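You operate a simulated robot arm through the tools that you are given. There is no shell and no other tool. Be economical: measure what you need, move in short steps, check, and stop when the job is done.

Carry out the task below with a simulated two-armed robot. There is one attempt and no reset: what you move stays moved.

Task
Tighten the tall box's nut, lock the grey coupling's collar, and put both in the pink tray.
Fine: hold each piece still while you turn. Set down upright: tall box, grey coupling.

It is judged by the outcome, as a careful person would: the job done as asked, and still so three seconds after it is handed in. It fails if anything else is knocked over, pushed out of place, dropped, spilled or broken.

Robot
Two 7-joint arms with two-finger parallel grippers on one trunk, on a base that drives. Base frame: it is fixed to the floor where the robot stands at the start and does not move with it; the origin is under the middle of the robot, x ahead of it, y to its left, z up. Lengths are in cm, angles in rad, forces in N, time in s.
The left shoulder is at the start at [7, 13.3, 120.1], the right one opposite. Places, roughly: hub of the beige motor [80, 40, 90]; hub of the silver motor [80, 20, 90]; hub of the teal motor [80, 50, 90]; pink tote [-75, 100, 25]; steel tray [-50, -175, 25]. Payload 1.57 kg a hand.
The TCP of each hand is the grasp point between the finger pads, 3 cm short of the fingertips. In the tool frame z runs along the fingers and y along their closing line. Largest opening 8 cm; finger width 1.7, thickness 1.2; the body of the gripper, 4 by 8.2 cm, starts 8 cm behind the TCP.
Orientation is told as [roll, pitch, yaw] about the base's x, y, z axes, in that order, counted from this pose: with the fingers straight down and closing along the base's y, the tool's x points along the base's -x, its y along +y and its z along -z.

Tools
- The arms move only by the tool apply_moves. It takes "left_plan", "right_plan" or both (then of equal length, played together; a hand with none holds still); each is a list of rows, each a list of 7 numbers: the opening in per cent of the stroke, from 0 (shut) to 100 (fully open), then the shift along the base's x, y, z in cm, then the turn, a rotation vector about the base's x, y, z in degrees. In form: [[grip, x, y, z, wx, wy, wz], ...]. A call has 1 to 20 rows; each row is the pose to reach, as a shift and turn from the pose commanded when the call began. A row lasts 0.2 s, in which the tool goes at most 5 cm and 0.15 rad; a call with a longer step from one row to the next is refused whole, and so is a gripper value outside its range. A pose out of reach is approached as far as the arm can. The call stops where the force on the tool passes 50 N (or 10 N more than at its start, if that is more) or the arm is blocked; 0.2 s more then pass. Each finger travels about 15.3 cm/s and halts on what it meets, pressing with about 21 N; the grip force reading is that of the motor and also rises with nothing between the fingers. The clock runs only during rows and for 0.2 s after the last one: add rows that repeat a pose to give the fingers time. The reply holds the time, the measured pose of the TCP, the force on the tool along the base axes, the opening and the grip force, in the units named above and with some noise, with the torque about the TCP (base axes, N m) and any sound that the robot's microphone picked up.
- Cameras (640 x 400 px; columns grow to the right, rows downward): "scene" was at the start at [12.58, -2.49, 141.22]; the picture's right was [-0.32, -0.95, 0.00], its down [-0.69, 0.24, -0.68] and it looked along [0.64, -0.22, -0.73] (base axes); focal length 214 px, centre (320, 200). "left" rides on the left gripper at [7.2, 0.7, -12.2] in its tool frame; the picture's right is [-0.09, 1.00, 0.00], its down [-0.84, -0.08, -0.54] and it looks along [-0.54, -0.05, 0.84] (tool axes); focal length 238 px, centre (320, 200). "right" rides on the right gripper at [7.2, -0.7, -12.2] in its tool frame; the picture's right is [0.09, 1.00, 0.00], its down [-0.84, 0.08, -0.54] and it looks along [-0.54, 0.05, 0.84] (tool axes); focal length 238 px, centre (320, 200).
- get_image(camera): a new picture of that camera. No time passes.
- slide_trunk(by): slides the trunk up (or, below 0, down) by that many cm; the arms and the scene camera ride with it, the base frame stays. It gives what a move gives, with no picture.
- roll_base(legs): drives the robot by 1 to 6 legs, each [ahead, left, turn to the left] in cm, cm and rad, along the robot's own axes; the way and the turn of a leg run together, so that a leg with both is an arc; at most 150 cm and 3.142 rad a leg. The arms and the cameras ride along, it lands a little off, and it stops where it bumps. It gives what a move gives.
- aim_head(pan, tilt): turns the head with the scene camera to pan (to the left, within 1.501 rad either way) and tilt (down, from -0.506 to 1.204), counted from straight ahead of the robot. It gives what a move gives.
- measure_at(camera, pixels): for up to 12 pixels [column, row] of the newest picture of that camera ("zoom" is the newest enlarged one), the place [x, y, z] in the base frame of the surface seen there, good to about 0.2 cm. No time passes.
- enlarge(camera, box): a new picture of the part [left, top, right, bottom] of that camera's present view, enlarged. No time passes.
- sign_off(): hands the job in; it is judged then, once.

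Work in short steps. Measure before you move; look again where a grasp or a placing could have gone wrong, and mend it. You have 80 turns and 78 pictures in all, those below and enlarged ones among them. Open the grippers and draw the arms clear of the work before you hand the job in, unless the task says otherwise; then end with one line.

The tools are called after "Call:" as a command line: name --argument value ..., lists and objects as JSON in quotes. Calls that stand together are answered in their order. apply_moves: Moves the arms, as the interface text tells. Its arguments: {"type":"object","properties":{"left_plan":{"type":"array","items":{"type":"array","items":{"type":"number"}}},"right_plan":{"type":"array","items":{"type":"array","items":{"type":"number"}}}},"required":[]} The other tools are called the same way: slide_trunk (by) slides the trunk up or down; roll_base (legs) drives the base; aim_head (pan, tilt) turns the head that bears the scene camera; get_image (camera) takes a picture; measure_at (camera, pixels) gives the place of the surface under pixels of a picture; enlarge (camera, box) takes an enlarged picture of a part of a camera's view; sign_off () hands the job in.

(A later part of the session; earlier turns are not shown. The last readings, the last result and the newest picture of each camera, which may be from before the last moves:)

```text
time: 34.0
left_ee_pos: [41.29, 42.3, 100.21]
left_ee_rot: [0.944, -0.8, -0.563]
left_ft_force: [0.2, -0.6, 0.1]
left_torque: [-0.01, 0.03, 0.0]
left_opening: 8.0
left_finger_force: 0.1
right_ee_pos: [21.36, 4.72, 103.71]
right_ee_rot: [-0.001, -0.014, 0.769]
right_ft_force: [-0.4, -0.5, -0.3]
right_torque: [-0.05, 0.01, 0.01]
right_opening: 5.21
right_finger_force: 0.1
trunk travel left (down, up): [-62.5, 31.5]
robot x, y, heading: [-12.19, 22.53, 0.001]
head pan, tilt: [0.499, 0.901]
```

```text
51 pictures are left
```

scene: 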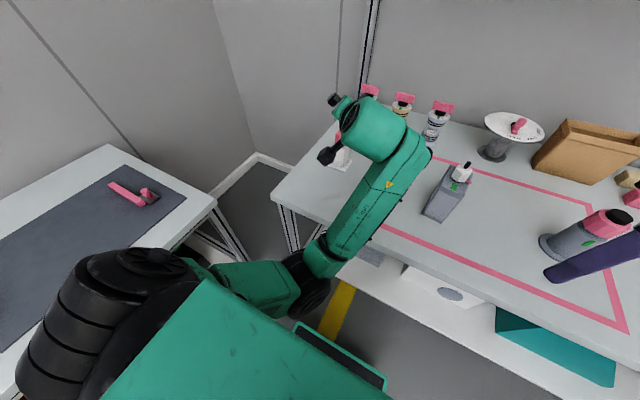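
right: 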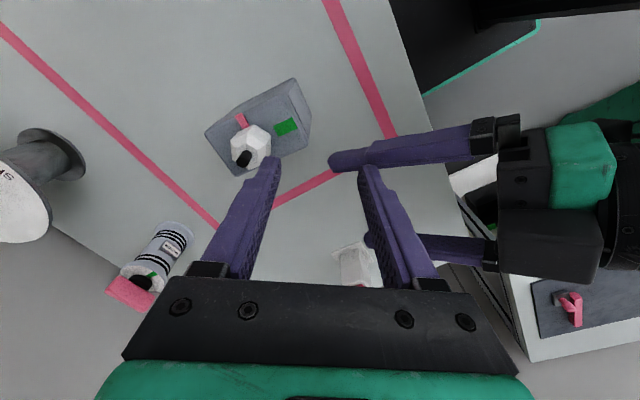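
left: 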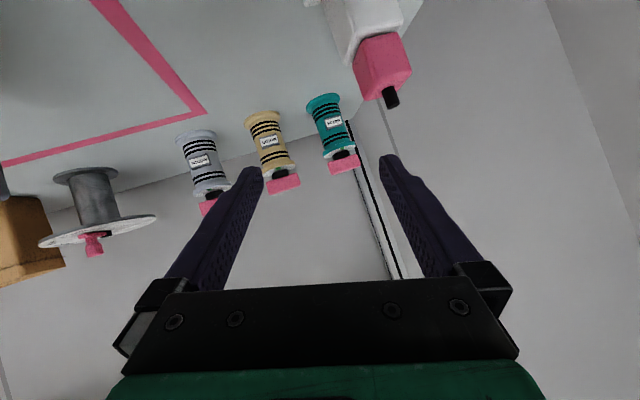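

The left arm fell into an elbow-low branch. I'll bring it back to a tool-down pose like the starting one, (33,33,110) at yaw 0.

Call:
apply_moves --left_plan '[[100, 0, 0, 2, -4.1, 6.1, 0.8], [100, -1, -1, 4, -8.2, 12.1, 1.6], [100, -2, -2, 6, -12.4, 18.2, 2.3], [100, -3, -3, 8, -16.5, 24.2, 3.1], [100, -4, -4, 10, -20.6, 30.3, 3.9], [100, -5, -5, 10, -24.7, 36.3, 4.7], [100, -6, -6, 10, -28.9, 42.4, 5.4], [100, -7, -7, 10, -33, 48.4, 6.2], [100, -8, -8, 10, -37.1, 54.5, 7], [100, -8, -8, 10, -37.1, 54.5, 7]]'

Call:
get_image --camera "scene"

```text
time: 36.2
left_ee_pos: [41.98, 33.41, 114.27]
left_ee_rot: [0.048, -0.19, 0.006]
left_ft_force: [0.4, -0.6, -0.2]
left_torque: [0.0, 0.06, -0.06]
left_opening: 7.99
left_finger_force: 0.0
left hand out of reach, approached as far as the arm can: row 3, 4, 5, 6, 7, 8, 9, 10
right_ee_pos: [21.45, 4.83, 103.73]
right_ee_rot: [0.001, -0.015, 0.769]
right_ft_force: [-0.1, 0.5, 0.8]
right_torque: [0.0, 0.01, -0.01]
right_opening: 5.19
right_finger_force: 0.1
trunk travel left (down, up): [-62.5, 31.5]
robot x, y, heading: [-12.09, 22.58, 0.002]
head pan, tilt: [0.499, 0.901]
```

```text
50 pictures are left
```

scene: 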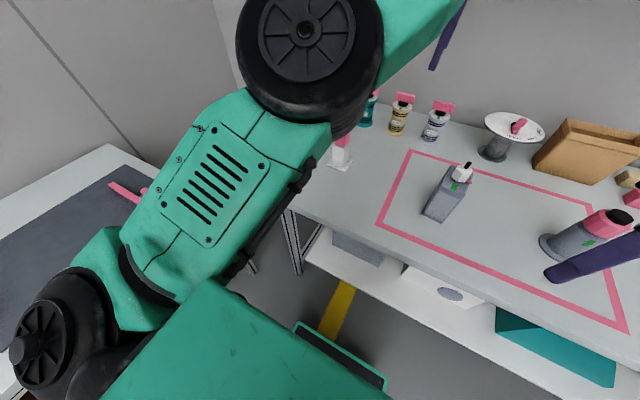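

The left arm is back elbow-up and nearly tool-down. I'll drive ahead 12 cm, then test the right hand over the nut at yaw -6°.

Call:
roll_base --legs '[[12, 0, 0]]'

Call:
apply_moves --right_plan '[[65, 2, -1, 0, 0, 0, -7.5], [65, 4, -2, 0, 0, 0, -15], [65, 6, -3, 0, 0, 0, -22.5], [65, 8, -4, 0, 0, 0, -30], [65, 10, -3, 0, 0, 0, -37.5], [65, 12, 0, 0, 0, 0, -44], [65, 14, 3, 0, 0, 0, -50], [65, 14.2, 6, 0, 0, 0, -50], [65, 14.2, 9.6, 0, 0, 0, -50], [65, 14.2, 9.6, -3, 0, 0, -50], [65, 14.2, 9.6, -5, 0, 0, -50], [65, 14.2, 9.6, -5, 0, 0, -50]]'

Call:
get_image --camera "right"

```text
time: 37.5
left_ee_pos: [53.79, 33.36, 114.33]
left_ee_rot: [0.049, -0.19, 0.003]
left_ft_force: [1.1, 0.9, 0.0]
left_torque: [0.03, 0.04, 0.0]
left_opening: 8.03
left_finger_force: 0.1
right_ee_pos: [33.42, 4.79, 103.77]
right_ee_rot: [-0.003, -0.016, 0.768]
right_ft_force: [-0.3, 0.8, 0.1]
right_torque: [-0.04, 0.01, -0.02]
right_opening: 5.18
right_finger_force: 0.1
trunk travel left (down, up): [-62.5, 31.5]
robot x, y, heading: [-0.25, 22.55, 0.0]
head pan, tilt: [0.499, 0.901]
```

```text
time: 40.1
left_ee_pos: [53.95, 33.26, 114.26]
left_ee_rot: [0.048, -0.192, 0.004]
left_ft_force: [-0.5, 0.0, 0.5]
left_torque: [-0.02, 0.02, -0.03]
left_opening: 8.01
left_finger_force: 0.1
right_ee_pos: [47.55, 14.38, 98.68]
right_ee_rot: [-0.003, -0.014, -0.105]
right_ft_force: [-0.7, 0.2, -0.1]
right_torque: [0.02, 0.0, -0.01]
right_opening: 5.2
right_finger_force: 0.0
trunk travel left (down, up): [-62.5, 31.5]
robot x, y, heading: [-0.27, 22.7, -0.002]
head pan, tilt: [0.499, 0.901]
```

```text
49 pictures are left
```

right: 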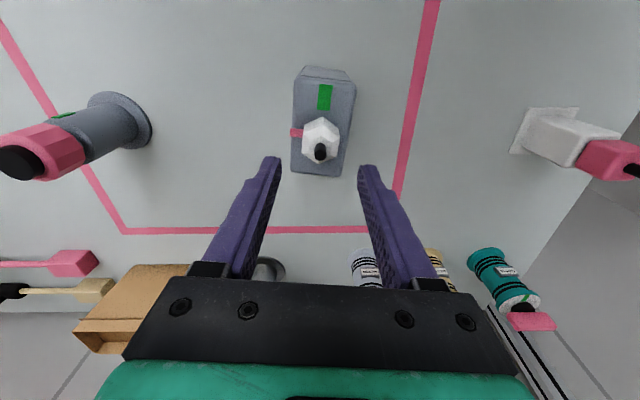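

The right hand reaches the nut at yaw -6°. I'll check that it can turn -92° here while in free air.

Call:
apply_moves --right_plan '[[65, 0, 0, 0, 0, 0, -8], [65, 0, 0, 0, 0, 0, -16], [65, 0, 0, 0, 0, 0, -24], [65, 0, 0, 0, 0, 0, -32], [65, 0, 0, 0, 0, 0, -40], [65, 0, 0, 0, 0, 0, -48], [65, 0, 0, 0, 0, 0, -56], [65, 0, 0, 0, 0, 0, -64], [65, 0, 0, 0, 0, 0, -72], [65, 0, 0, 0, 0, 0, -80], [65, 0, 0, 0, 0, 0, -88], [65, 0, 0, 0, 0, 0, -95], [65, 0, 0, 0, 0, 0, -95]]'

```text
time: 42.9
left_ee_pos: [54.03, 33.32, 114.22]
left_ee_rot: [0.049, -0.19, 0.003]
left_ft_force: [0.3, -0.8, -0.2]
left_torque: [-0.05, -0.02, 0.0]
left_opening: 8.01
left_finger_force: 0.1
right_ee_pos: [47.63, 14.32, 98.63]
right_ee_rot: [-0.001, -0.016, -1.765]
right_ft_force: [0.5, -0.7, -0.5]
right_torque: [0.01, -0.05, -0.02]
right_opening: 5.2
right_finger_force: 0.0
trunk travel left (down, up): [-62.5, 31.5]
robot x, y, heading: [-0.3, 22.57, 0.003]
head pan, tilt: [0.499, 0.901]
```

The right hand turns the full range. Now I'll unwind the right hand and move it aside, then bring the left hand, tilted, over the box.

Call:
apply_moves --right_plan '[[65, 0, -1, 1, 0, 0, 8], [65, 0, -3, 3, 0, 0, 16], [65, 0, -6, 4, 0, 0, 24], [65, 0, -9, 4, 0, 0, 32], [65, 0, -12, 4, 0, 0, 40], [65, 0, -15, 4, 0, 0, 48], [65, 0, -18, 4, 0, 0, 56], [65, 0, -18, 4, 0, 0, 64], [65, 0, -18, 4, 0, 0, 72], [65, 0, -18, 4, 0, 0, 80], [65, 0, -18, 4, 0, 0, 88], [65, 0, -18, 4, 0, 0, 95], [65, 0, -18, 4, 0, 0, 95]]'

Call:
apply_moves --left_plan '[[100, -0.8, -1, -1, -0.6, -6.1, -0.9], [100, -1.6, -2, -2, -1.2, -12.2, -1.8], [100, -2.4, -4, -3, -1.8, -18.4, -2.8], [100, -3.3, -6, -4, -2.4, -24.5, -3.7], [100, -4.2, -8, -6, -3, -30.6, -4.6], [100, -5.1, -10, -8, -3.6, -36.8, -5.6], [100, -6, -12, -10, -4.2, -43, -6.5], [100, -6.9, -14, -12, -4.8, -49, -7.4], [100, -7.7, -16, -13, -4.8, -49, -7.4], [100, -7.7, -18.7, -14, -4.8, -49, -7.4], [100, -7.7, -18.7, -14, -4.8, -49, -7.4]]'

Call:
get_image --camera "scene"

```text
time: 45.7
left_ee_pos: [54.01, 33.4, 114.2]
left_ee_rot: [0.049, -0.19, 0.004]
left_ft_force: [0.8, -0.6, -0.2]
left_torque: [0.01, -0.01, -0.02]
left_opening: 7.98
left_finger_force: 0.1
right_ee_pos: [47.69, -3.61, 102.74]
right_ee_rot: [-0.001, -0.016, -0.102]
right_ft_force: [-0.6, -0.2, -0.2]
right_torque: [0.0, 0.01, 0.01]
right_opening: 5.21
right_finger_force: 0.0
trunk travel left (down, up): [-62.5, 31.5]
robot x, y, heading: [-0.24, 22.68, 0.006]
head pan, tilt: [0.499, 0.901]
```

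```text
time: 48.1
left_ee_pos: [69.65, 25.8, 120.32]
left_ee_rot: [-0.002, -1.048, -0.102]
left_ft_force: [-0.6, 0.4, 0.6]
left_torque: [-0.01, -0.01, 0.01]
left_opening: 8.0
left_finger_force: 0.1
left hand out of reach, approached as far as the arm can: row 1, 2, 3, 4, 5, 6, 7, 8, 9, 10, 11
right_ee_pos: [47.65, -3.71, 102.82]
right_ee_rot: [0.001, -0.015, -0.104]
right_ft_force: [0.0, 0.1, -0.5]
right_torque: [0.02, 0.02, -0.01]
right_opening: 5.2
right_finger_force: 0.1
trunk travel left (down, up): [-62.5, 31.5]
robot x, y, heading: [-0.26, 22.86, 0.005]
head pan, tilt: [0.499, 0.901]
```

```text
48 pictures are left
```

scene: 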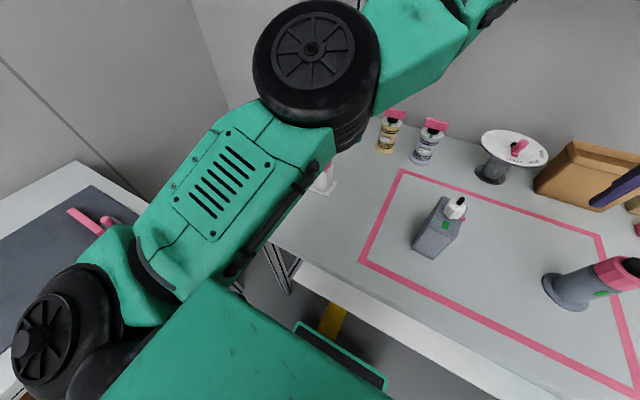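

The tilt is right, but the elbow is near its fold limit with the hand far forward, at (69.7,25.8,120). I'll lower and draw the hand back in translation only, to see how the arm follows.

Call:
apply_moves --left_plan '[[100, -2, -1, -2, 0, 0, 0], [100, -4, -2, -4, 0, 0, 0], [100, -6, -3, -6, 0, 0, 0], [100, -8, -4, -8, 0, 0, 0], [100, -10, -5, -10, 0, 0, 0], [100, -12, -6, -12, 0, 0, 0], [100, -14, -7, -14, 0, 0, 0], [100, -14, -7, -14, 0, 0, 0]]'

Call:
get_image --camera "scene"

```text
time: 49.9
left_ee_pos: [69.66, 25.81, 120.3]
left_ee_rot: [0.0, -1.047, -0.104]
left_ft_force: [0.1, 0.3, 0.0]
left_torque: [0.0, 0.03, -0.01]
left_opening: 8.0
left_finger_force: 0.0
left hand out of reach, approached as far as the arm can: row 1, 2, 3, 4, 5, 6, 7, 8
right_ee_pos: [47.68, -3.64, 102.74]
right_ee_rot: [-0.003, -0.015, -0.105]
right_ft_force: [1.1, 0.7, -0.3]
right_torque: [-0.03, 0.0, 0.01]
right_opening: 5.2
right_finger_force: 0.0
trunk travel left (down, up): [-62.5, 31.5]
robot x, y, heading: [-0.65, 22.53, 0.004]
head pan, tilt: [0.499, 0.901]
```

```text
47 pictures are left
```

scene: 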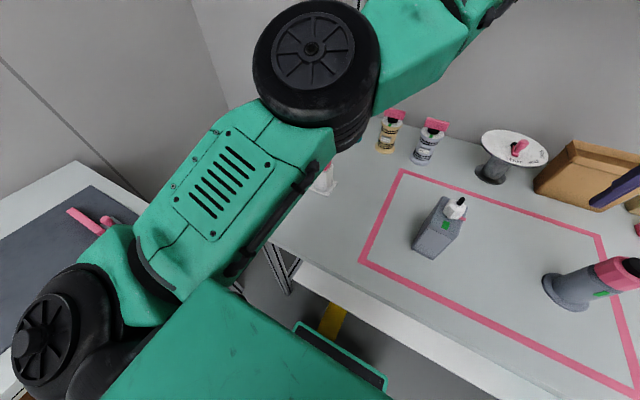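

No motion at all, so a joint is at its stop. I'll rotate back to tool-down while heading toward the known-good start-like pose.

Call:
apply_moves --left_plan '[[100, -1, 0.5, 0, 0.4, 7.5, 0.7], [100, -2, 1, 0, 0.8, 15, 1.36], [100, -4, 2, 0, 1.2, 22.5, 2.04], [100, -6, 3, -1, 1.57, 30, 2.72], [100, -9, 4, -2, 2, 37.5, 3.4], [100, -12, 5, -3, 2.4, 45, 4.1], [100, -15, 6, -4, 2.8, 52.5, 4.8], [100, -18, 6, -5, 3.14, 59.95, 5.44], [100, -21, 6, -5, 3.14, 59.95, 5.44], [100, -24, 6, -5, 3.14, 59.95, 5.44], [100, -24, 6, -5, 3.14, 59.95, 5.44]]'

Call:
get_image --camera "scene"

```text
time: 52.5
left_ee_pos: [48.2, 41.05, 117.69]
left_ee_rot: [0.037, -0.068, 0.146]
left_ft_force: [0.3, 0.2, 0.0]
left_torque: [0.03, 0.02, 0.01]
left_opening: 7.99
left_finger_force: 0.0
left hand out of reach, approached as far as the arm can: row 1, 2, 3, 4, 5, 6, 7, 8, 9, 10, 11
right_ee_pos: [48.05, -3.75, 102.7]
right_ee_rot: [0.0, -0.011, -0.105]
right_ft_force: [0.6, -1.4, 0.3]
right_torque: [0.05, 0.06, -0.02]
right_opening: 5.19
right_finger_force: 0.0
trunk travel left (down, up): [-62.5, 31.5]
robot x, y, heading: [-0.1, 22.47, -0.002]
head pan, tilt: [0.499, 0.901]
stopped in row 11 (left hand): the arm was blocked; the commanded pose is now the measured one
```

```text
46 pictures are left
```

scene: 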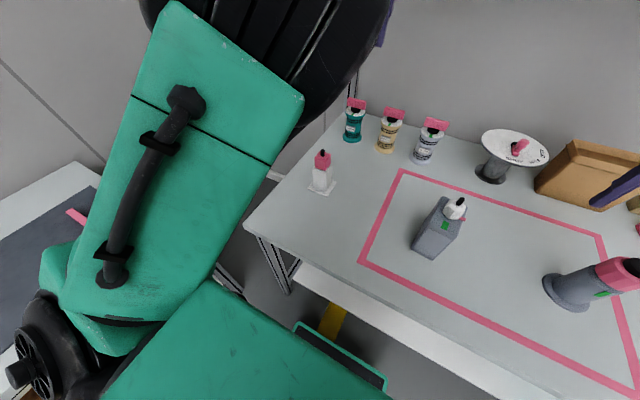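

The elbow has risen next to the head. I'll push the hand forward and inward (tool down) to open the arm, then draw back in.

Call:
apply_moves --left_plan '[[100, 2, -0.5, 0, 0, 0, -2], [100, 4, -1, -1, 0, 0, -4], [100, 7, -2, -2, 0, 0, -6], [100, 10, -3, -3, 0, 2, -8], [100, 12, -5, -4, 0, 4, -8], [100, 12, -8, -5, 0, 4, -8], [100, 12, -11, -6, 0, 4, -8], [100, 10, -13, -7, 0, 4, -8], [100, 7, -13, -8, 0, 4, -8], [100, 4, -13, -9, 0, 4, -8], [100, 4, -13, -9, 0, 4, -8]]'

Call:
get_image --camera "scene"

```text
time: 54.9
left_ee_pos: [52.68, 29.66, 108.74]
left_ee_rot: [0.039, -0.003, 0.004]
left_ft_force: [0.3, 0.1, -0.6]
left_torque: [0.0, 0.02, -0.01]
left_opening: 8.03
left_finger_force: 0.1
left hand out of reach, approached as far as the arm can: row 1, 2, 3, 4, 5, 6, 7, 8, 9, 10, 11
right_ee_pos: [47.72, -3.6, 102.81]
right_ee_rot: [0.0, -0.016, -0.105]
right_ft_force: [1.0, 0.5, 0.0]
right_torque: [-0.01, 0.01, 0.04]
right_opening: 5.2
right_finger_force: 0.1
trunk travel left (down, up): [-62.5, 31.5]
robot x, y, heading: [-0.2, 22.48, 0.004]
head pan, tilt: [0.499, 0.901]
```

```text
45 pictures are left
```

scene: 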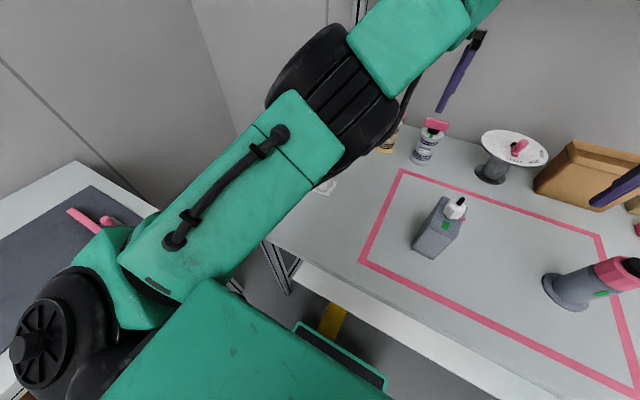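

Now it's tracking closely (52.7,29.7,108.7, tool down). I'll try gentle lowering and retracting.

Call:
apply_moves --left_plan '[[100, 0, 0, -2, 0, 0, 0], [100, 0, 0, -4, 0, 0, 0], [100, 0, 0, -6, 0, 0, 0], [100, -1, 0, -8, 0, 0, 0], [100, -3, 0, -8, 0, 0, 0], [100, -5, 0, -8, 0, 0, 0], [100, -5, 0, -8, 0, 0, 0]]'

Call:
get_image --camera "scene"

```text
time: 56.5
left_ee_pos: [54.97, 28.37, 102.55]
left_ee_rot: [0.039, 0.001, 0.005]
left_ft_force: [-0.3, 0.3, -0.1]
left_torque: [0.0, 0.01, 0.04]
left_opening: 8.0
left_finger_force: 0.0
left hand out of reach, approached as far as the arm can: row 1, 2, 3, 4, 5, 6, 7
right_ee_pos: [47.62, -3.63, 102.92]
right_ee_rot: [0.0, -0.016, -0.104]
right_ft_force: [0.2, -1.1, -0.6]
right_torque: [0.03, -0.02, -0.02]
right_opening: 5.21
right_finger_force: 0.1
trunk travel left (down, up): [-62.5, 31.5]
robot x, y, heading: [-0.52, 23.03, 0.006]
head pan, tilt: [0.499, 0.901]
```

```text
44 pictures are left
```

scene: 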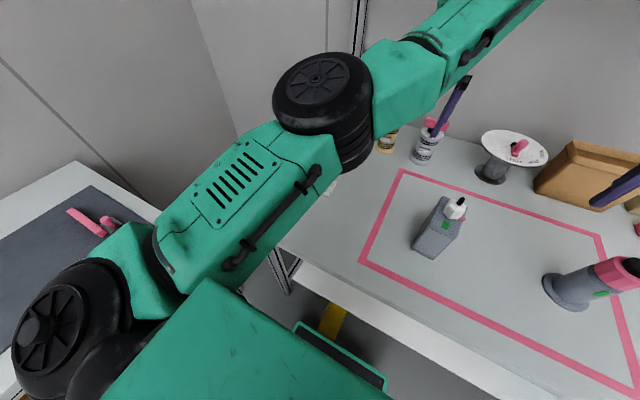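

The arm slides along a fixed radius, which suggests a wrist-roll stop rather than the elbow. I'll test turning the left yaw in place, +40°.

Call:
apply_moves --left_plan '[[100, 0, 0, 0, 0, 0, 8], [100, 0, 0, 0, 0, 0, 16], [100, 0, 0, 0, 0, 0, 24], [100, 0, 0, 0, 0, 0, 32], [100, 0, 0, 0, 0, 0, 40], [100, 0, 0, 0, 0, 0, 40]]'

Call:
apply_moves --left_plan '[[100, -2, 0, 0, 0, 0, 0], [100, -4, 0, 0, 0, 0, 0], [100, -6, 0, 0, 0, 0, 0], [100, -6, 0, 0, 0, 0, 0]]'

```text
time: 57.9
left_ee_pos: [54.71, 28.14, 102.45]
left_ee_rot: [0.041, -0.004, 0.704]
left_ft_force: [-0.4, 0.1, 0.2]
left_torque: [-0.01, 0.03, 0.0]
left_opening: 8.0
left_finger_force: 0.1
left hand out of reach, approached as far as the arm can: row 2
right_ee_pos: [47.79, -3.62, 102.82]
right_ee_rot: [0.0, -0.015, -0.105]
right_ft_force: [-0.5, 0.0, -0.4]
right_torque: [0.0, 0.0, 0.0]
right_opening: 5.21
right_finger_force: 0.0
trunk travel left (down, up): [-62.5, 31.5]
robot x, y, heading: [-0.31, 22.95, 0.004]
head pan, tilt: [0.499, 0.901]
```

```text
time: 58.9
left_ee_pos: [53.77, 28.13, 103.89]
left_ee_rot: [0.042, 0.0, 0.705]
left_ft_force: [0.9, -0.1, 0.4]
left_torque: [0.01, 0.01, 0.01]
left_opening: 8.01
left_finger_force: 0.0
left hand out of reach, approached as far as the arm can: row 1, 2, 3, 4
right_ee_pos: [47.7, -3.44, 102.86]
right_ee_rot: [0.001, -0.016, -0.104]
right_ft_force: [0.5, -0.2, 0.2]
right_torque: [0.01, 0.0, 0.0]
right_opening: 5.19
right_finger_force: 0.1
trunk travel left (down, up): [-62.5, 31.5]
robot x, y, heading: [-0.22, 22.86, -0.001]
head pan, tilt: [0.499, 0.901]
```

Yaw isn't the stop; the arm is at its straight singularity (shoulder to wrist stays ≈51.5 cm). I'll sweep sideways so the elbow starts bending, then draw in.

Call:
apply_moves --left_plan '[[100, 0, -3, 1, 0, 0, 0], [100, -1, -7, 1, 0, 0, 0], [100, -2, -11, 1, 0, 0, 0], [100, -4, -14, 1, 0, 0, 0], [100, -7, -14, 1, 0, 0, 0], [100, -7, -14, 1, 0, 0, 0]]'

Call:
get_image --camera "scene"

```text
time: 60.5
left_ee_pos: [45.5, 9.54, 108.79]
left_ee_rot: [-0.114, 0.033, 0.579]
left_ft_force: [0.6, -0.2, 0.0]
left_torque: [-0.03, 0.12, 0.0]
left_opening: 8.02
left_finger_force: 0.2
left hand out of reach, approached as far as the arm can: row 1, 2, 3, 4, 5
right_ee_pos: [48.3, -3.55, 102.52]
right_ee_rot: [-0.002, -0.008, -0.106]
right_ft_force: [0.8, 0.5, 0.2]
right_torque: [0.0, 0.06, 0.0]
right_opening: 5.24
right_finger_force: 0.2
trunk travel left (down, up): [-62.5, 31.5]
robot x, y, heading: [-0.32, 22.54, 0.0]
head pan, tilt: [0.499, 0.901]
stopped in row 6 (left hand): the arm was blocked; the commanded pose is now the measured one
```

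```text
43 pictures are left
```

scene: 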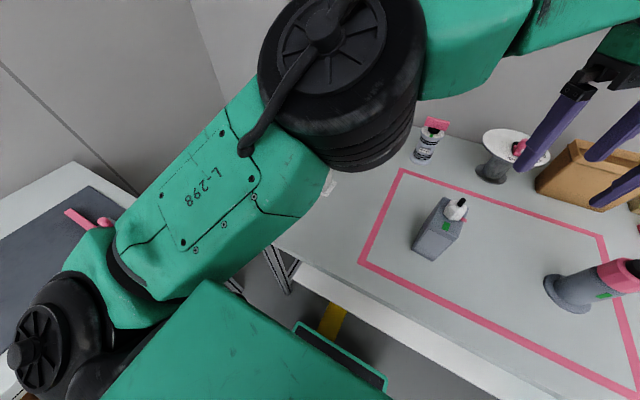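

The upper arm has rolled over to its original side (L-298 up) and the elbow is bent. I'll take the left hand back to the start-like pose and see if it tracks.

Call:
apply_moves --left_plan '[[100, 0, 3, 1, 1, 0, -5], [100, 0, 6, 1, 2, -1, -10], [100, 0, 9, 1, 3, -1, -15], [100, -1, 12, 1, 4, -1, -20], [100, -2, 15, 1, 5, -2, -25], [100, -3, 18, 1, 6, -2, -30], [100, -3.5, 21, 1, 6.5, -2, -33], [100, -3.5, 21, 1, 6.5, -2, -33]]'

Call:
get_image --camera "scene"

```text
time: 62.3
left_ee_pos: [41.41, 30.59, 110.13]
left_ee_rot: [-0.021, -0.037, -0.002]
left_ft_force: [0.1, -0.3, 0.3]
left_torque: [0.02, -0.01, 0.0]
left_opening: 8.0
left_finger_force: 0.0
right_ee_pos: [47.62, -3.79, 102.86]
right_ee_rot: [0.001, -0.015, -0.106]
right_ft_force: [-0.2, -1.0, 0.6]
right_torque: [0.05, 0.03, 0.0]
right_opening: 5.21
right_finger_force: 0.1
trunk travel left (down, up): [-62.5, 31.5]
robot x, y, heading: [-0.46, 22.65, -0.0]
head pan, tilt: [0.499, 0.901]
```

```text
42 pictures are left
```

scene: 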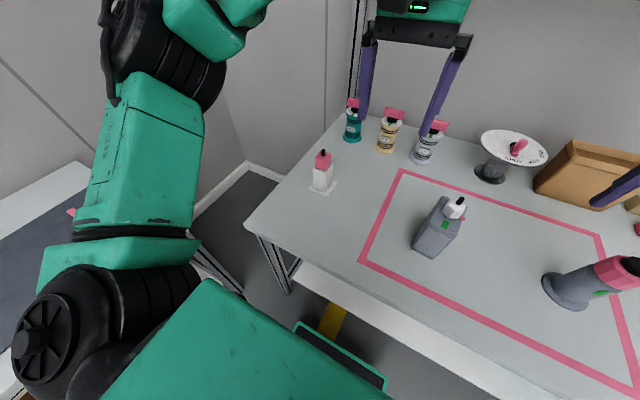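

Recovered without flags. Now I'll tilt gradually while keeping the hand well forward.

Call:
apply_moves --left_plan '[[100, 1.5, 0, 0, -0.3, -7.2, -0.6], [100, 3, -1, 0, -0.6, -14.4, -1.2], [100, 4.5, -2, -1, -0.9, -21.7, -1.9], [100, 6, -3, -2, -1.2, -29, -2.5], [100, 7, -4, -3, -1.6, -36, -3.1], [100, 8, -5, -4, -1.9, -43.3, -3.7], [100, 8, -6, -5, -2.2, -50.5, -4.3], [100, 8, -7, -6, -2.5, -57.8, -5], [100, 8, -7, -6, -2.5, -57.8, -5]]'

```text
time: 64.3
left_ee_pos: [49.17, 23.42, 104.17]
left_ee_rot: [-0.01, -1.05, -0.102]
left_ft_force: [0.2, 1.0, 0.0]
left_torque: [-0.01, 0.02, -0.01]
left_opening: 8.0
left_finger_force: 0.1
right_ee_pos: [47.62, -3.65, 102.88]
right_ee_rot: [0.0, -0.015, -0.107]
right_ft_force: [-0.7, 0.6, -0.7]
right_torque: [0.01, -0.01, 0.01]
right_opening: 5.21
right_finger_force: 0.0
trunk travel left (down, up): [-62.5, 31.5]
robot x, y, heading: [-0.35, 23.06, 0.0]
head pan, tilt: [0.499, 0.901]
```

Tilted cleanly. Next, move over the box to about (46.3,14.5,98).

Call:
apply_moves --left_plan '[[100, -0.5, -2.5, -1, 0, 0, 0], [100, -1.3, -5, -2.5, 0, 0, 0], [100, -2, -7, -4, 0, 0, 0], [100, -2.9, -8.9, -6, 0, 0, 0], [100, -2.9, -8.9, -6, 0, 0, 0]]'

Call:
get_image --camera "left"

```text
time: 65.5
left_ee_pos: [46.16, 14.59, 98.17]
left_ee_rot: [-0.013, -1.05, -0.099]
left_ft_force: [0.4, -0.2, -0.2]
left_torque: [0.0, 0.01, -0.01]
left_opening: 8.0
left_finger_force: 0.1
right_ee_pos: [47.53, -3.57, 102.85]
right_ee_rot: [-0.001, -0.015, -0.106]
right_ft_force: [-0.4, 0.0, 0.1]
right_torque: [-0.01, 0.03, 0.01]
right_opening: 5.2
right_finger_force: 0.0
trunk travel left (down, up): [-62.5, 31.5]
robot x, y, heading: [-0.48, 22.55, -0.001]
head pan, tilt: [0.499, 0.901]
```

```text
41 pictures are left
```

left: 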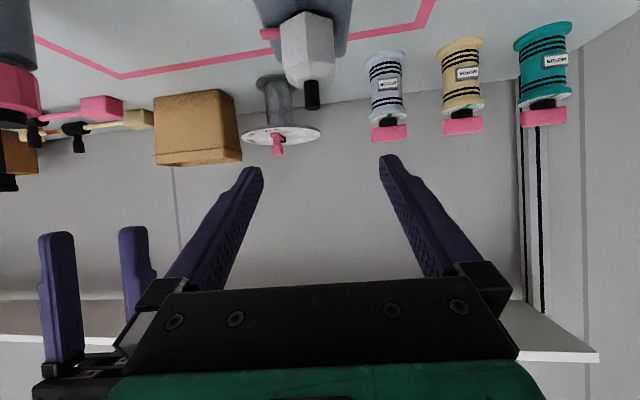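

Descending over the box to z≈81, fingers straddling.

Call:
apply_moves --left_plan '[[100, 0, 0, -3, 0, 0, 0], [100, 0, 0, -6, 0, 0, 0], [100, 0, 0, -9, 0, 0, 0], [100, 0, 0, -12, 0, 0, 0], [100, 0, -0.1, -15, 0, 0, 0], [100, 0, -0.1, -17, 0, 0, 0], [100, 0, -0.1, -17, 0, 0, 0]]'

Call:
get_image --camera "left"

```text
time: 67.1
left_ee_pos: [46.36, 14.51, 80.88]
left_ee_rot: [-0.01, -1.049, -0.103]
left_ft_force: [1.1, -0.2, 1.0]
left_torque: [0.03, 0.0, 0.0]
left_opening: 8.03
left_finger_force: 0.1
right_ee_pos: [47.63, -3.73, 102.79]
right_ee_rot: [0.001, -0.015, -0.106]
right_ft_force: [0.2, 0.6, -0.4]
right_torque: [0.0, -0.02, 0.01]
right_opening: 5.21
right_finger_force: 0.1
trunk travel left (down, up): [-62.5, 31.5]
robot x, y, heading: [-0.35, 22.75, -0.001]
head pan, tilt: [0.499, 0.901]
```

```text
40 pictures are left
```

left: 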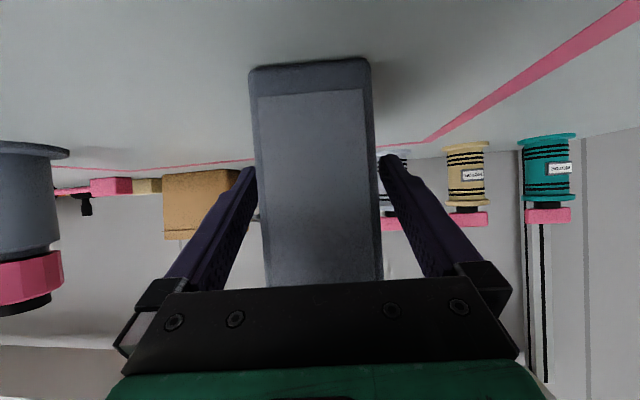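

Left hand is in place. Closing it on the box while the right hand moves above the nut.

Call:
apply_moves --left_plan '[[80, 0, 0, 0, 0, 0, 0], [68, 0, 0, 0, 0, 0, 0], [58, 0, 0, 0, 0, 0, 0], [50, 0, 0, 0, 0, 0, 0], [50, 0, 0, 0, 0, 0, 0], [50, 0, 0, 0, 0, 0, 0], [50, 0, 0, 0, 0, 0, 0], [50, 0, 0, 0, 0, 0, 0], [50, 0, 0, 0, 0, 0, 0]]' --right_plan '[[65, 0, 0, 0, 0, 0, 0], [65, 0, 0, 0, 0, 0, 0], [65, 0, 3, 0, 0, 0, 0], [65, 0, 7, 0, 0, 0, 0], [65, 0.1, 11, 0, 0, 0, 0], [65, 0.1, 15, 0, 0, 0, 0], [65, 0.2, 18.1, -1, 0, 0, 0], [65, 0.2, 18.1, -5, 0, 0, 0], [65, 0.2, 18.1, -5, 0, 0, 0]]'

Call:
enlarge --camera "right" --box '[240, 50, 400, 250]'

Call:
aim_head --pan -0.12 --tilt 0.75

Call:
get_image --camera "scene"

```text
time: 69.1
left_ee_pos: [46.22, 14.51, 80.91]
left_ee_rot: [-0.01, -1.049, -0.102]
left_ft_force: [-1.5, -0.7, -0.4]
left_torque: [-0.01, 0.02, -0.05]
left_opening: 5.78
left_finger_force: 20.8
right_ee_pos: [47.62, 14.5, 97.68]
right_ee_rot: [0.001, -0.015, -0.107]
right_ft_force: [0.0, 0.3, -0.3]
right_torque: [-0.01, -0.04, 0.05]
right_opening: 5.2
right_finger_force: 0.0
trunk travel left (down, up): [-62.5, 31.5]
robot x, y, heading: [-0.39, 22.38, 0.005]
head pan, tilt: [0.499, 0.901]
```

```text
2.00 times, centred on (320, 150) of right
```

zoom: 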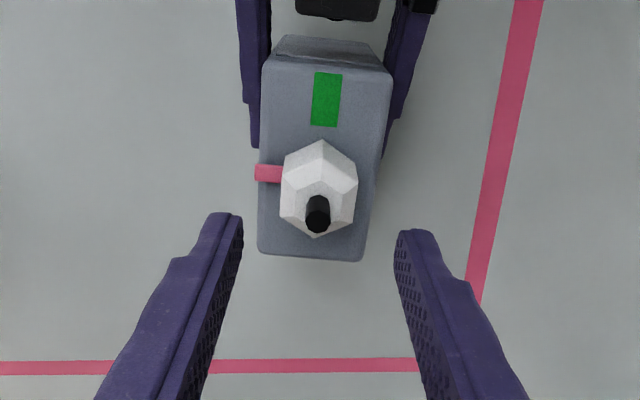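

```text
time: 70.1
left_ee_pos: [46.3, 14.64, 80.97]
left_ee_rot: [-0.011, -1.05, -0.103]
left_ft_force: [-0.7, 0.3, 0.7]
left_torque: [0.04, 0.04, 0.04]
left_opening: 5.78
left_finger_force: 21.2
right_ee_pos: [47.51, 14.41, 97.74]
right_ee_rot: [-0.001, -0.015, -0.106]
right_ft_force: [0.0, 0.5, -0.1]
right_torque: [-0.01, 0.0, -0.01]
right_opening: 5.19
right_finger_force: 0.0
trunk travel left (down, up): [-62.5, 31.5]
robot x, y, heading: [-0.81, 22.41, 0.003]
head pan, tilt: [-0.12, 0.75]
```

```text
38 pictures are left
```

scene: 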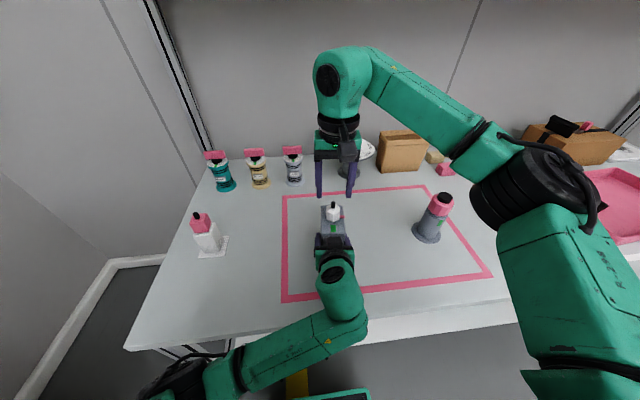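

The box is held and the nut sits between the right fingers. I'll measure the nut's axis precisely in the zoomed right view.

Call:
measure_at --camera "zoom" --pixels '[[317, 215], [322, 145], [284, 195], [354, 205], [318, 235], [270, 173], [326, 100], [300, 230], [340, 225]]'

```text
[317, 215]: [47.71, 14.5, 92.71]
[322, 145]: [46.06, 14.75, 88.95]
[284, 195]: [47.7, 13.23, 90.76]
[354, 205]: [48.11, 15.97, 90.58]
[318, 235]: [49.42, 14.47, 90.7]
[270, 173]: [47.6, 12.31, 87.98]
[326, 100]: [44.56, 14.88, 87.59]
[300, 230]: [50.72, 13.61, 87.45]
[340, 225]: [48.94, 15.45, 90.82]
```

Nut centre is (47.75,14.55), about 2.9 across flats. I'll lower the right hand to z≈91.8 (tips at 88.8, above the pointer) and close on the flats.

Call:
apply_moves --right_plan '[[65, 0.2, 0.1, -2, 0, 0, 0], [65, 0.2, 0.1, -4, 0, 0, 0], [65, 0.2, 0.1, -5.9, 0, 0, 0], [65, 0.2, 0.1, -5.9, 0, 0, 0], [50, 0.2, 0.1, -5.9, 0, 0, 0], [42, 0.2, 0.1, -5.9, 0, 0, 0], [34, 0.2, 0.1, -5.9, 0, 0, 0], [25, 0.2, 0.1, -5.9, 0, 0, 0], [25, 0.2, 0.1, -5.9, 0, 0, 0]]'

Call:
enlarge --camera "right" --box '[240, 70, 400, 230]'

```text
time: 72.1
left_ee_pos: [46.28, 14.72, 81.06]
left_ee_rot: [-0.009, -1.048, -0.102]
left_ft_force: [-1.6, 11.0, 1.1]
left_torque: [-0.56, -0.18, 0.16]
left_opening: 5.82
left_finger_force: 21.0
right_ee_pos: [48.04, 14.61, 91.64]
right_ee_rot: [-0.002, -0.015, -0.106]
right_ft_force: [2.3, -9.8, -0.7]
right_torque: [-0.49, 0.04, 0.0]
right_opening: 3.56
right_finger_force: 21.0
trunk travel left (down, up): [-62.5, 31.5]
robot x, y, heading: [-0.4, 22.43, 0.0]
head pan, tilt: [-0.12, 0.75]
```

```text
2.50 times, centred on (320, 150) of right
```

zoom: 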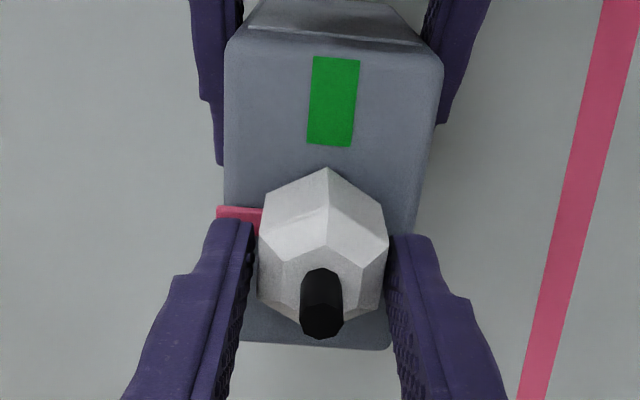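

Gripped on the flats (opening 3.56). I'll turn clockwise, 48° first with a small y relief, and watch torque and sound.

Call:
apply_moves --right_plan '[[25, 0, -0.1, 0, 0, 0, -4], [25, 0, -0.15, 0, 0, 0, -12], [25, 0, -0.15, 0, 0, 0, -20], [25, 0, -0.15, 0, 0, 0, -28], [25, 0, -0.15, 0, 0, 0, -36], [25, 0, -0.15, 0, 0, 0, -44], [25, 0, -0.15, 0, 0, 0, -48]]'

Call:
enlarge --camera "scene" --box '[300, 180, 370, 250]'

```text
time: 73.7
left_ee_pos: [46.25, 14.56, 81.02]
left_ee_rot: [-0.009, -1.049, -0.1]
left_ft_force: [7.9, 5.0, 10.7]
left_torque: [-0.32, 0.47, 0.06]
left_opening: 5.8
left_finger_force: 20.5
right_ee_pos: [47.96, 14.42, 92.01]
right_ee_rot: [-0.003, -0.015, -0.945]
right_ft_force: [-7.9, -5.0, -11.8]
right_torque: [-0.22, 0.16, 0.03]
right_opening: 3.54
right_finger_force: 21.0
trunk travel left (down, up): [-62.5, 31.5]
robot x, y, heading: [-0.57, 22.36, -0.004]
head pan, tilt: [-0.12, 0.75]
```

```text
5.71 times, centred on (335, 215) of scene
```

zoom: 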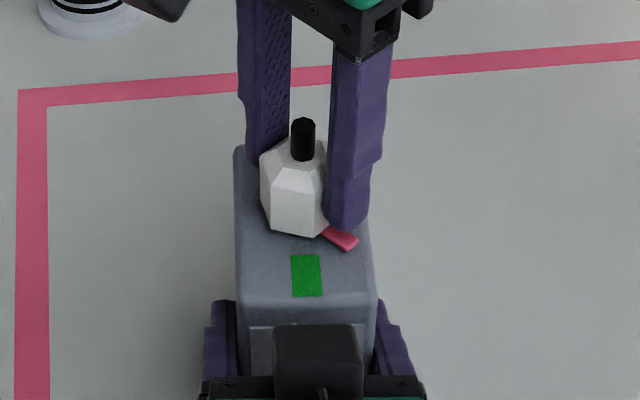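

The nut is turning and drawing down (about -12 N on the hand). I'll continue the remaining 42°, letting the hand follow down slightly.

Call:
apply_moves --right_plan '[[25, -0.05, 0, -0.2, 0, 0, -6], [25, -0.1, 0, -0.25, 0, 0, -14], [25, -0.1, 0, -0.3, 0, 0, -22], [25, -0.1, 0, -0.35, 0, 0, -30], [25, -0.1, 0, -0.4, 0, 0, -37], [25, -0.1, 0, -0.4, 0, 0, -41], [25, -0.1, 0, -0.4, 0, 0, -41]]'

Call:
enlarge --camera "scene" --box '[300, 180, 370, 250]'

```text
time: 75.3
left_ee_pos: [46.23, 14.65, 80.96]
left_ee_rot: [-0.012, -1.047, -0.102]
left_ft_force: [10.7, 1.2, -4.4]
left_torque: [-0.07, 0.23, 0.06]
left_opening: 5.78
left_finger_force: 21.3
right_ee_pos: [47.76, 14.44, 91.51]
right_ee_rot: [0.0, -0.017, -1.659]
right_ft_force: [-9.2, 0.1, 14.3]
right_torque: [0.22, 0.3, 0.0]
right_opening: 3.54
right_finger_force: 20.8
trunk travel left (down, up): [-62.5, 31.5]
robot x, y, heading: [-0.18, 22.66, 0.002]
head pan, tilt: [-0.12, 0.75]
```

```text
5.71 times, centred on (335, 215) of scene
```

zoom: 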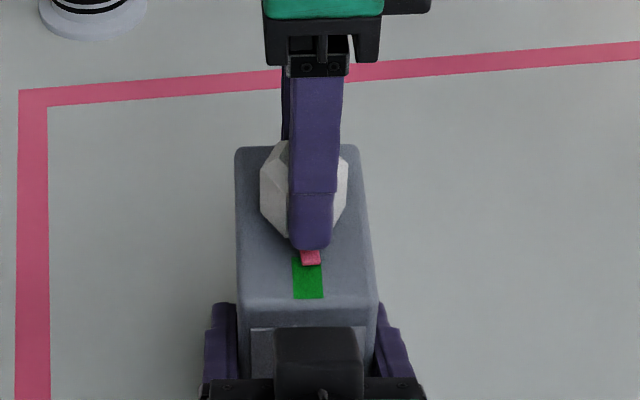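

The pointer is at the green mark, about 89° turned. I'll measure the alignment.

Call:
measure_at --camera "zoom" --pixels '[[302, 262], [319, 262], [311, 258], [293, 285], [322, 285], [308, 297], [308, 268]]'

```text
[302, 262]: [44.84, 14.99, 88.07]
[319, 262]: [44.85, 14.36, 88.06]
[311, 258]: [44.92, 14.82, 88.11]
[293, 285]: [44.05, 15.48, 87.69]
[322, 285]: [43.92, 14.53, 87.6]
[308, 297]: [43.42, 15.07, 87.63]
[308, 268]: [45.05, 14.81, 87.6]
```

The pointer needs about 3–4° more clockwise to sit centred on the green. Turning that bit.

Call:
apply_moves --right_plan '[[25, 0.1, 0, 0.05, 0, 0, -2], [25, 0.1, 0, 0.1, 0, 0, -4], [25, 0.1, 0, 0.1, 0, 0, -4]]'

Call:
enlarge --camera "scene" --box '[300, 180, 370, 250]'

Call:
measure_at --camera "zoom" --pixels '[[302, 260], [316, 260], [309, 258], [293, 285], [322, 285], [308, 297]]'

```text
time: 76.1
left_ee_pos: [46.22, 14.43, 81.1]
left_ee_rot: [-0.01, -1.049, -0.1]
left_ft_force: [8.2, 0.1, -1.9]
left_torque: [-0.05, 0.61, 0.1]
left_opening: 5.79
left_finger_force: 21.1
right_ee_pos: [47.93, 14.32, 91.59]
right_ee_rot: [0.0, -0.018, -1.731]
right_ft_force: [-10.1, -1.2, 6.6]
right_torque: [0.2, 0.37, 0.02]
right_opening: 3.56
right_finger_force: 20.8
trunk travel left (down, up): [-62.5, 31.5]
robot x, y, heading: [-0.09, 22.58, 0.003]
head pan, tilt: [-0.12, 0.75]
```

```text
5.71 times, centred on (335, 215) of scene
```

zoom: 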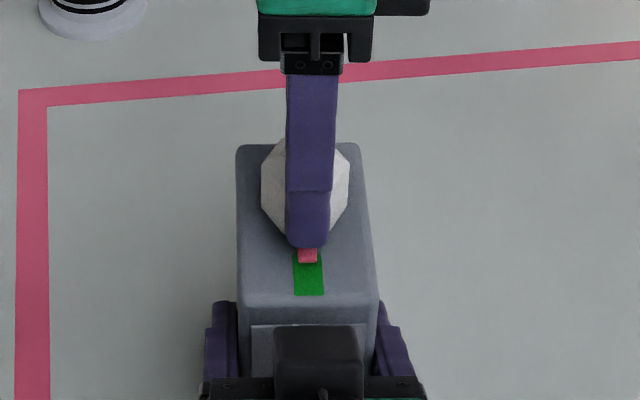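

```text
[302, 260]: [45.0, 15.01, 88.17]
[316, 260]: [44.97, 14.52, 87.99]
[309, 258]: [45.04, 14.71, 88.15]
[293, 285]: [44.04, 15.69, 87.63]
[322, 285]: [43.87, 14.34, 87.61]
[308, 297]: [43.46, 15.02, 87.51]
```

Aligned: pointer at column 307, green at 308. I'll open the right hand, lift it clear, and unwind it aside.

Call:
apply_moves --right_plan '[[45, 0, 0, 0, 0, 0, 0], [65, 0, 0, 0, 0, 0, 0], [65, 0, 0, 0, 0, 0, 0], [65, 0, 0, 3, 0, 0, 0], [65, 0, 0, 7, 0, 0, 0], [65, 0, -1, 11, 0, 0, 8], [65, 0, -4, 11, 0, 0, 16], [65, 0, -7, 11, 0, 0, 24], [65, 0, -10, 11, 0, 0, 32], [65, 0, -13, 11, 0, 0, 40], [65, 0, -16, 11, 0, 0, 48], [65, 0, -18, 11, 0, 0, 56], [65, 0, -18, 11, 0, 0, 64], [65, 0, -18, 11, 0, 0, 72], [65, 0, -18, 11, 0, 0, 80], [65, 0, -18, 11, 0, 0, 88], [65, 0, -18, 11, 0, 0, 93], [65, 0, -18, 11, 0, 0, 93]]'

Call:
enlarge --camera "scene" --box '[290, 170, 390, 250]'

```text
time: 79.9
left_ee_pos: [46.31, 14.46, 81.12]
left_ee_rot: [-0.009, -1.048, -0.101]
left_ft_force: [0.6, 0.0, 2.7]
left_torque: [0.14, -0.34, 0.01]
left_opening: 5.79
left_finger_force: 21.2
right_ee_pos: [48.05, -3.65, 102.67]
right_ee_rot: [0.0, -0.018, -0.105]
right_ft_force: [-1.2, 0.1, -0.9]
right_torque: [-0.02, -0.02, 0.0]
right_opening: 5.21
right_finger_force: 0.0
trunk travel left (down, up): [-62.5, 31.5]
robot x, y, heading: [-0.25, 22.65, 0.004]
head pan, tilt: [-0.12, 0.75]
```

```text
5.00 times, centred on (340, 210) of scene
```

zoom: 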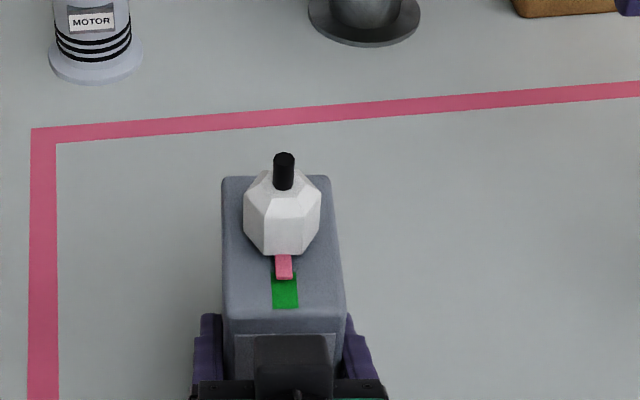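

The nut is done: pointer on green, nut seated. Now I'll lift the box straight up 20 cm with the left hand and check the hold.

Call:
apply_moves --left_plan '[[45, 0, 0, 0.8, 0, 0, 0], [45, 0, 0, 2, 0, 0, 0], [45, 0, 0, 4.5, 0, 0, 0], [45, 0, 0, 7, 0, 0, 0], [45, 0, 0, 10, 0, 0, 0], [45, 0, 0, 13, 0, 0, 0], [45, 0, 0, 16, 0, 0, 0], [45, 0, 0, 19, 0, 0, 0], [45, 0, 0, 20, 0, 0, 0], [45, 0, 0, 20, 0, 0, 0]]'

Call:
aim_head --pan -0.5 --tilt 0.7

Call:
get_image --camera "scene"

```text
time: 81.5
left_ee_pos: [48.17, 19.41, 91.9]
left_ee_rot: [0.313, -1.014, -0.306]
left_ft_force: [0.1, 0.5, -2.6]
left_torque: [0.02, 0.04, -0.02]
left_opening: 5.78
left_finger_force: 21.0
right_ee_pos: [48.0, -3.66, 102.59]
right_ee_rot: [0.0, -0.015, -0.107]
right_ft_force: [0.2, 0.7, 0.7]
right_torque: [0.01, -0.01, -0.01]
right_opening: 5.21
right_finger_force: 0.0
trunk travel left (down, up): [-62.5, 31.5]
robot x, y, heading: [-0.33, 22.53, 0.001]
head pan, tilt: [-0.12, 0.75]
stopped in row 7 (left hand): the arm was blocked; the commanded pose is now the measured one
```

```text
time: 82.3
left_ee_pos: [48.26, 19.39, 91.98]
left_ee_rot: [0.311, -1.013, -0.307]
left_ft_force: [0.2, -0.2, -2.9]
left_torque: [0.03, 0.02, -0.02]
left_opening: 5.77
left_finger_force: 20.8
right_ee_pos: [48.05, -3.61, 102.62]
right_ee_rot: [0.0, -0.017, -0.107]
right_ft_force: [0.1, 0.7, -0.8]
right_torque: [0.03, 0.01, 0.01]
right_opening: 5.23
right_finger_force: 0.0
trunk travel left (down, up): [-62.5, 31.5]
robot x, y, heading: [-0.6, 22.36, 0.003]
head pan, tilt: [-0.499, 0.7]
```

```text
32 pictures are left
```

scene: 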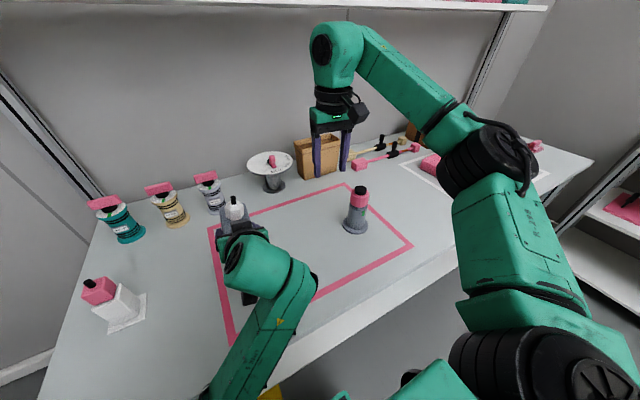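

The lift blocked at z≈92: the forearm folds against the trunk when raised. I'll lift with the trunk instead, then undo the arm's drift and tilt.

Call:
slide_trunk --by 17

Call:
apply_moves --left_plan '[[45, -0.4, -1, -2, -2, 0, -0.8], [45, -0.8, -2, -4, -4, 0, -1.6], [45, -1.2, -3, -6, -6, 0, -2.4], [45, -1.6, -4, -7.5, -8, 0, -3.2], [45, -2, -5, -9, -9.35, 0, -3.7], [45, -2, -5, -9, -9.35, 0, -3.7]]'

Call:
get_image --camera "scene"

```text
time: 84.2
left_ee_pos: [48.18, 19.34, 108.91]
left_ee_rot: [0.308, -1.014, -0.306]
left_ft_force: [-0.1, -0.4, -2.8]
left_torque: [0.02, 0.05, 0.01]
left_opening: 5.79
left_finger_force: 21.5
right_ee_pos: [48.04, -3.45, 119.5]
right_ee_rot: [0.001, -0.017, -0.107]
right_ft_force: [0.2, 0.2, 0.3]
right_torque: [-0.01, 0.01, -0.02]
right_opening: 5.21
right_finger_force: 0.0
trunk travel left (down, up): [-79.5, 14.5]
robot x, y, heading: [-0.47, 22.7, -0.001]
head pan, tilt: [-0.499, 0.7]
```

```text
time: 85.7
left_ee_pos: [46.34, 14.93, 99.72]
left_ee_rot: [0.04, -1.05, -0.132]
left_ft_force: [0.4, 0.2, -2.5]
left_torque: [-0.02, 0.05, -0.01]
left_opening: 5.79
left_finger_force: 21.0
right_ee_pos: [47.94, -3.65, 119.58]
right_ee_rot: [0.0, -0.016, -0.106]
right_ft_force: [-0.1, 0.1, 0.3]
right_torque: [-0.03, 0.0, 0.0]
right_opening: 5.19
right_finger_force: 0.1
trunk travel left (down, up): [-79.5, 14.5]
robot x, y, heading: [-0.41, 22.64, 0.004]
head pan, tilt: [-0.499, 0.7]
```

```text
31 pictures are left
```

scene: 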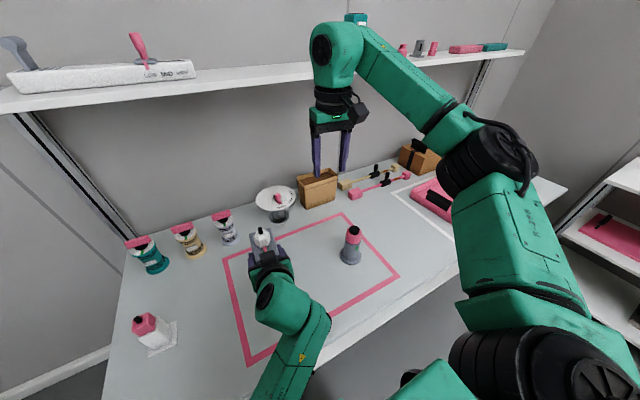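

Box level and held. Before driving right I'll check the rack on the right side and the tray extents.

Call:
measure_at --camera "scene" --pixels '[[560, 232], [632, 188], [590, 262], [560, 190], [412, 190], [412, 175], [455, 200], [415, 155], [540, 205], [482, 55]]'

```text
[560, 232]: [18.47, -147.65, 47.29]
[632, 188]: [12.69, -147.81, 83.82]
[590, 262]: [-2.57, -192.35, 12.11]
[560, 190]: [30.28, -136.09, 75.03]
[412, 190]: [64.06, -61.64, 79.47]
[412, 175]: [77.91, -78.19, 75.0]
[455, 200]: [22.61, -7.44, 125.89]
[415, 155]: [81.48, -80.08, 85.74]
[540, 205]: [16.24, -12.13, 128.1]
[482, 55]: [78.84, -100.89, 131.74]
```

The path is clear (rack at y≈-147; box bottom at ≈94 passes above the coupling). Driving right to the tray.

Call:
roll_base --legs '[[0, -100, 0]]'

Call:
aim_head --pan -0.1 --tilt 0.85

Call:
get_image --camera "scene"

```text
time: 90.9
left_ee_pos: [46.41, -86.07, 99.49]
left_ee_rot: [0.039, -1.047, -0.129]
left_ft_force: [-1.4, -0.4, -1.7]
left_torque: [0.02, 0.03, 0.0]
left_opening: 5.78
left_finger_force: 20.8
right_ee_pos: [48.26, -104.77, 119.52]
right_ee_rot: [0.001, -0.015, -0.102]
right_ft_force: [0.2, 0.1, 0.4]
right_torque: [-0.02, 0.0, 0.01]
right_opening: 5.22
right_finger_force: 0.1
trunk travel left (down, up): [-79.5, 14.5]
robot x, y, heading: [-0.28, -78.55, 0.006]
head pan, tilt: [-0.499, 0.7]
```

```text
time: 91.8
left_ee_pos: [46.53, -86.24, 99.48]
left_ee_rot: [0.043, -1.046, -0.134]
left_ft_force: [1.0, 0.4, -2.6]
left_torque: [0.02, -0.01, 0.02]
left_opening: 5.8
left_finger_force: 21.0
right_ee_pos: [48.38, -104.7, 119.56]
right_ee_rot: [-0.001, -0.017, -0.103]
right_ft_force: [-0.2, -0.2, -0.1]
right_torque: [0.03, 0.02, -0.03]
right_opening: 5.19
right_finger_force: 0.1
trunk travel left (down, up): [-79.5, 14.5]
robot x, y, heading: [-0.08, -78.6, 0.001]
head pan, tilt: [-0.099, 0.85]
```

```text
30 pictures are left
```

scene: 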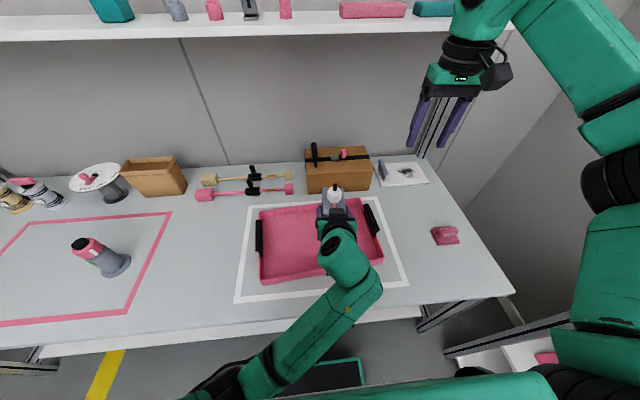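

The coupling is undisturbed and the box hangs over the tray. I'll measure the tray interior.

Call:
measure_at --camera "scene" --pixels '[[262, 283], [268, 274], [272, 265], [290, 270], [290, 276], [290, 282], [290, 240], [290, 212], [290, 208], [290, 205], [259, 236], [372, 220]]'

Call:
enlarge --camera "scene" --box '[230, 170, 410, 310]'

```text
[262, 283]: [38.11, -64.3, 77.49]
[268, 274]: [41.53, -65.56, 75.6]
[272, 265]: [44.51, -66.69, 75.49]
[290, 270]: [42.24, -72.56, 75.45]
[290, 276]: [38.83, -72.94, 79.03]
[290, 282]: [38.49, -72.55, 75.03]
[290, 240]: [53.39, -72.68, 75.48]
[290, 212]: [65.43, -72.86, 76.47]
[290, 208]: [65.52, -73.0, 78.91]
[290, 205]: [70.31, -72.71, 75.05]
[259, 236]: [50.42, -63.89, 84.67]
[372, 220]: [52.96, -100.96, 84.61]
```

```text
2.86 times, centred on (320, 240) of scene
```

zoom: 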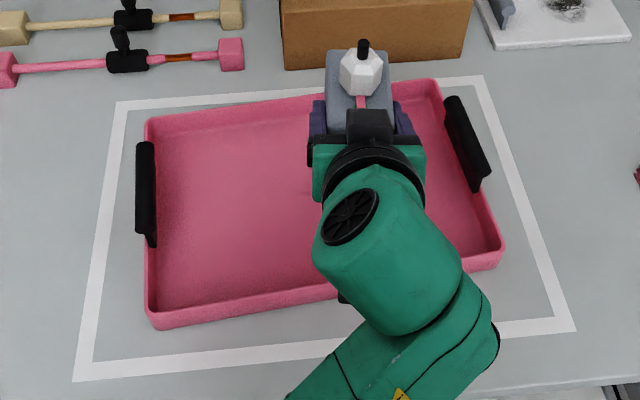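

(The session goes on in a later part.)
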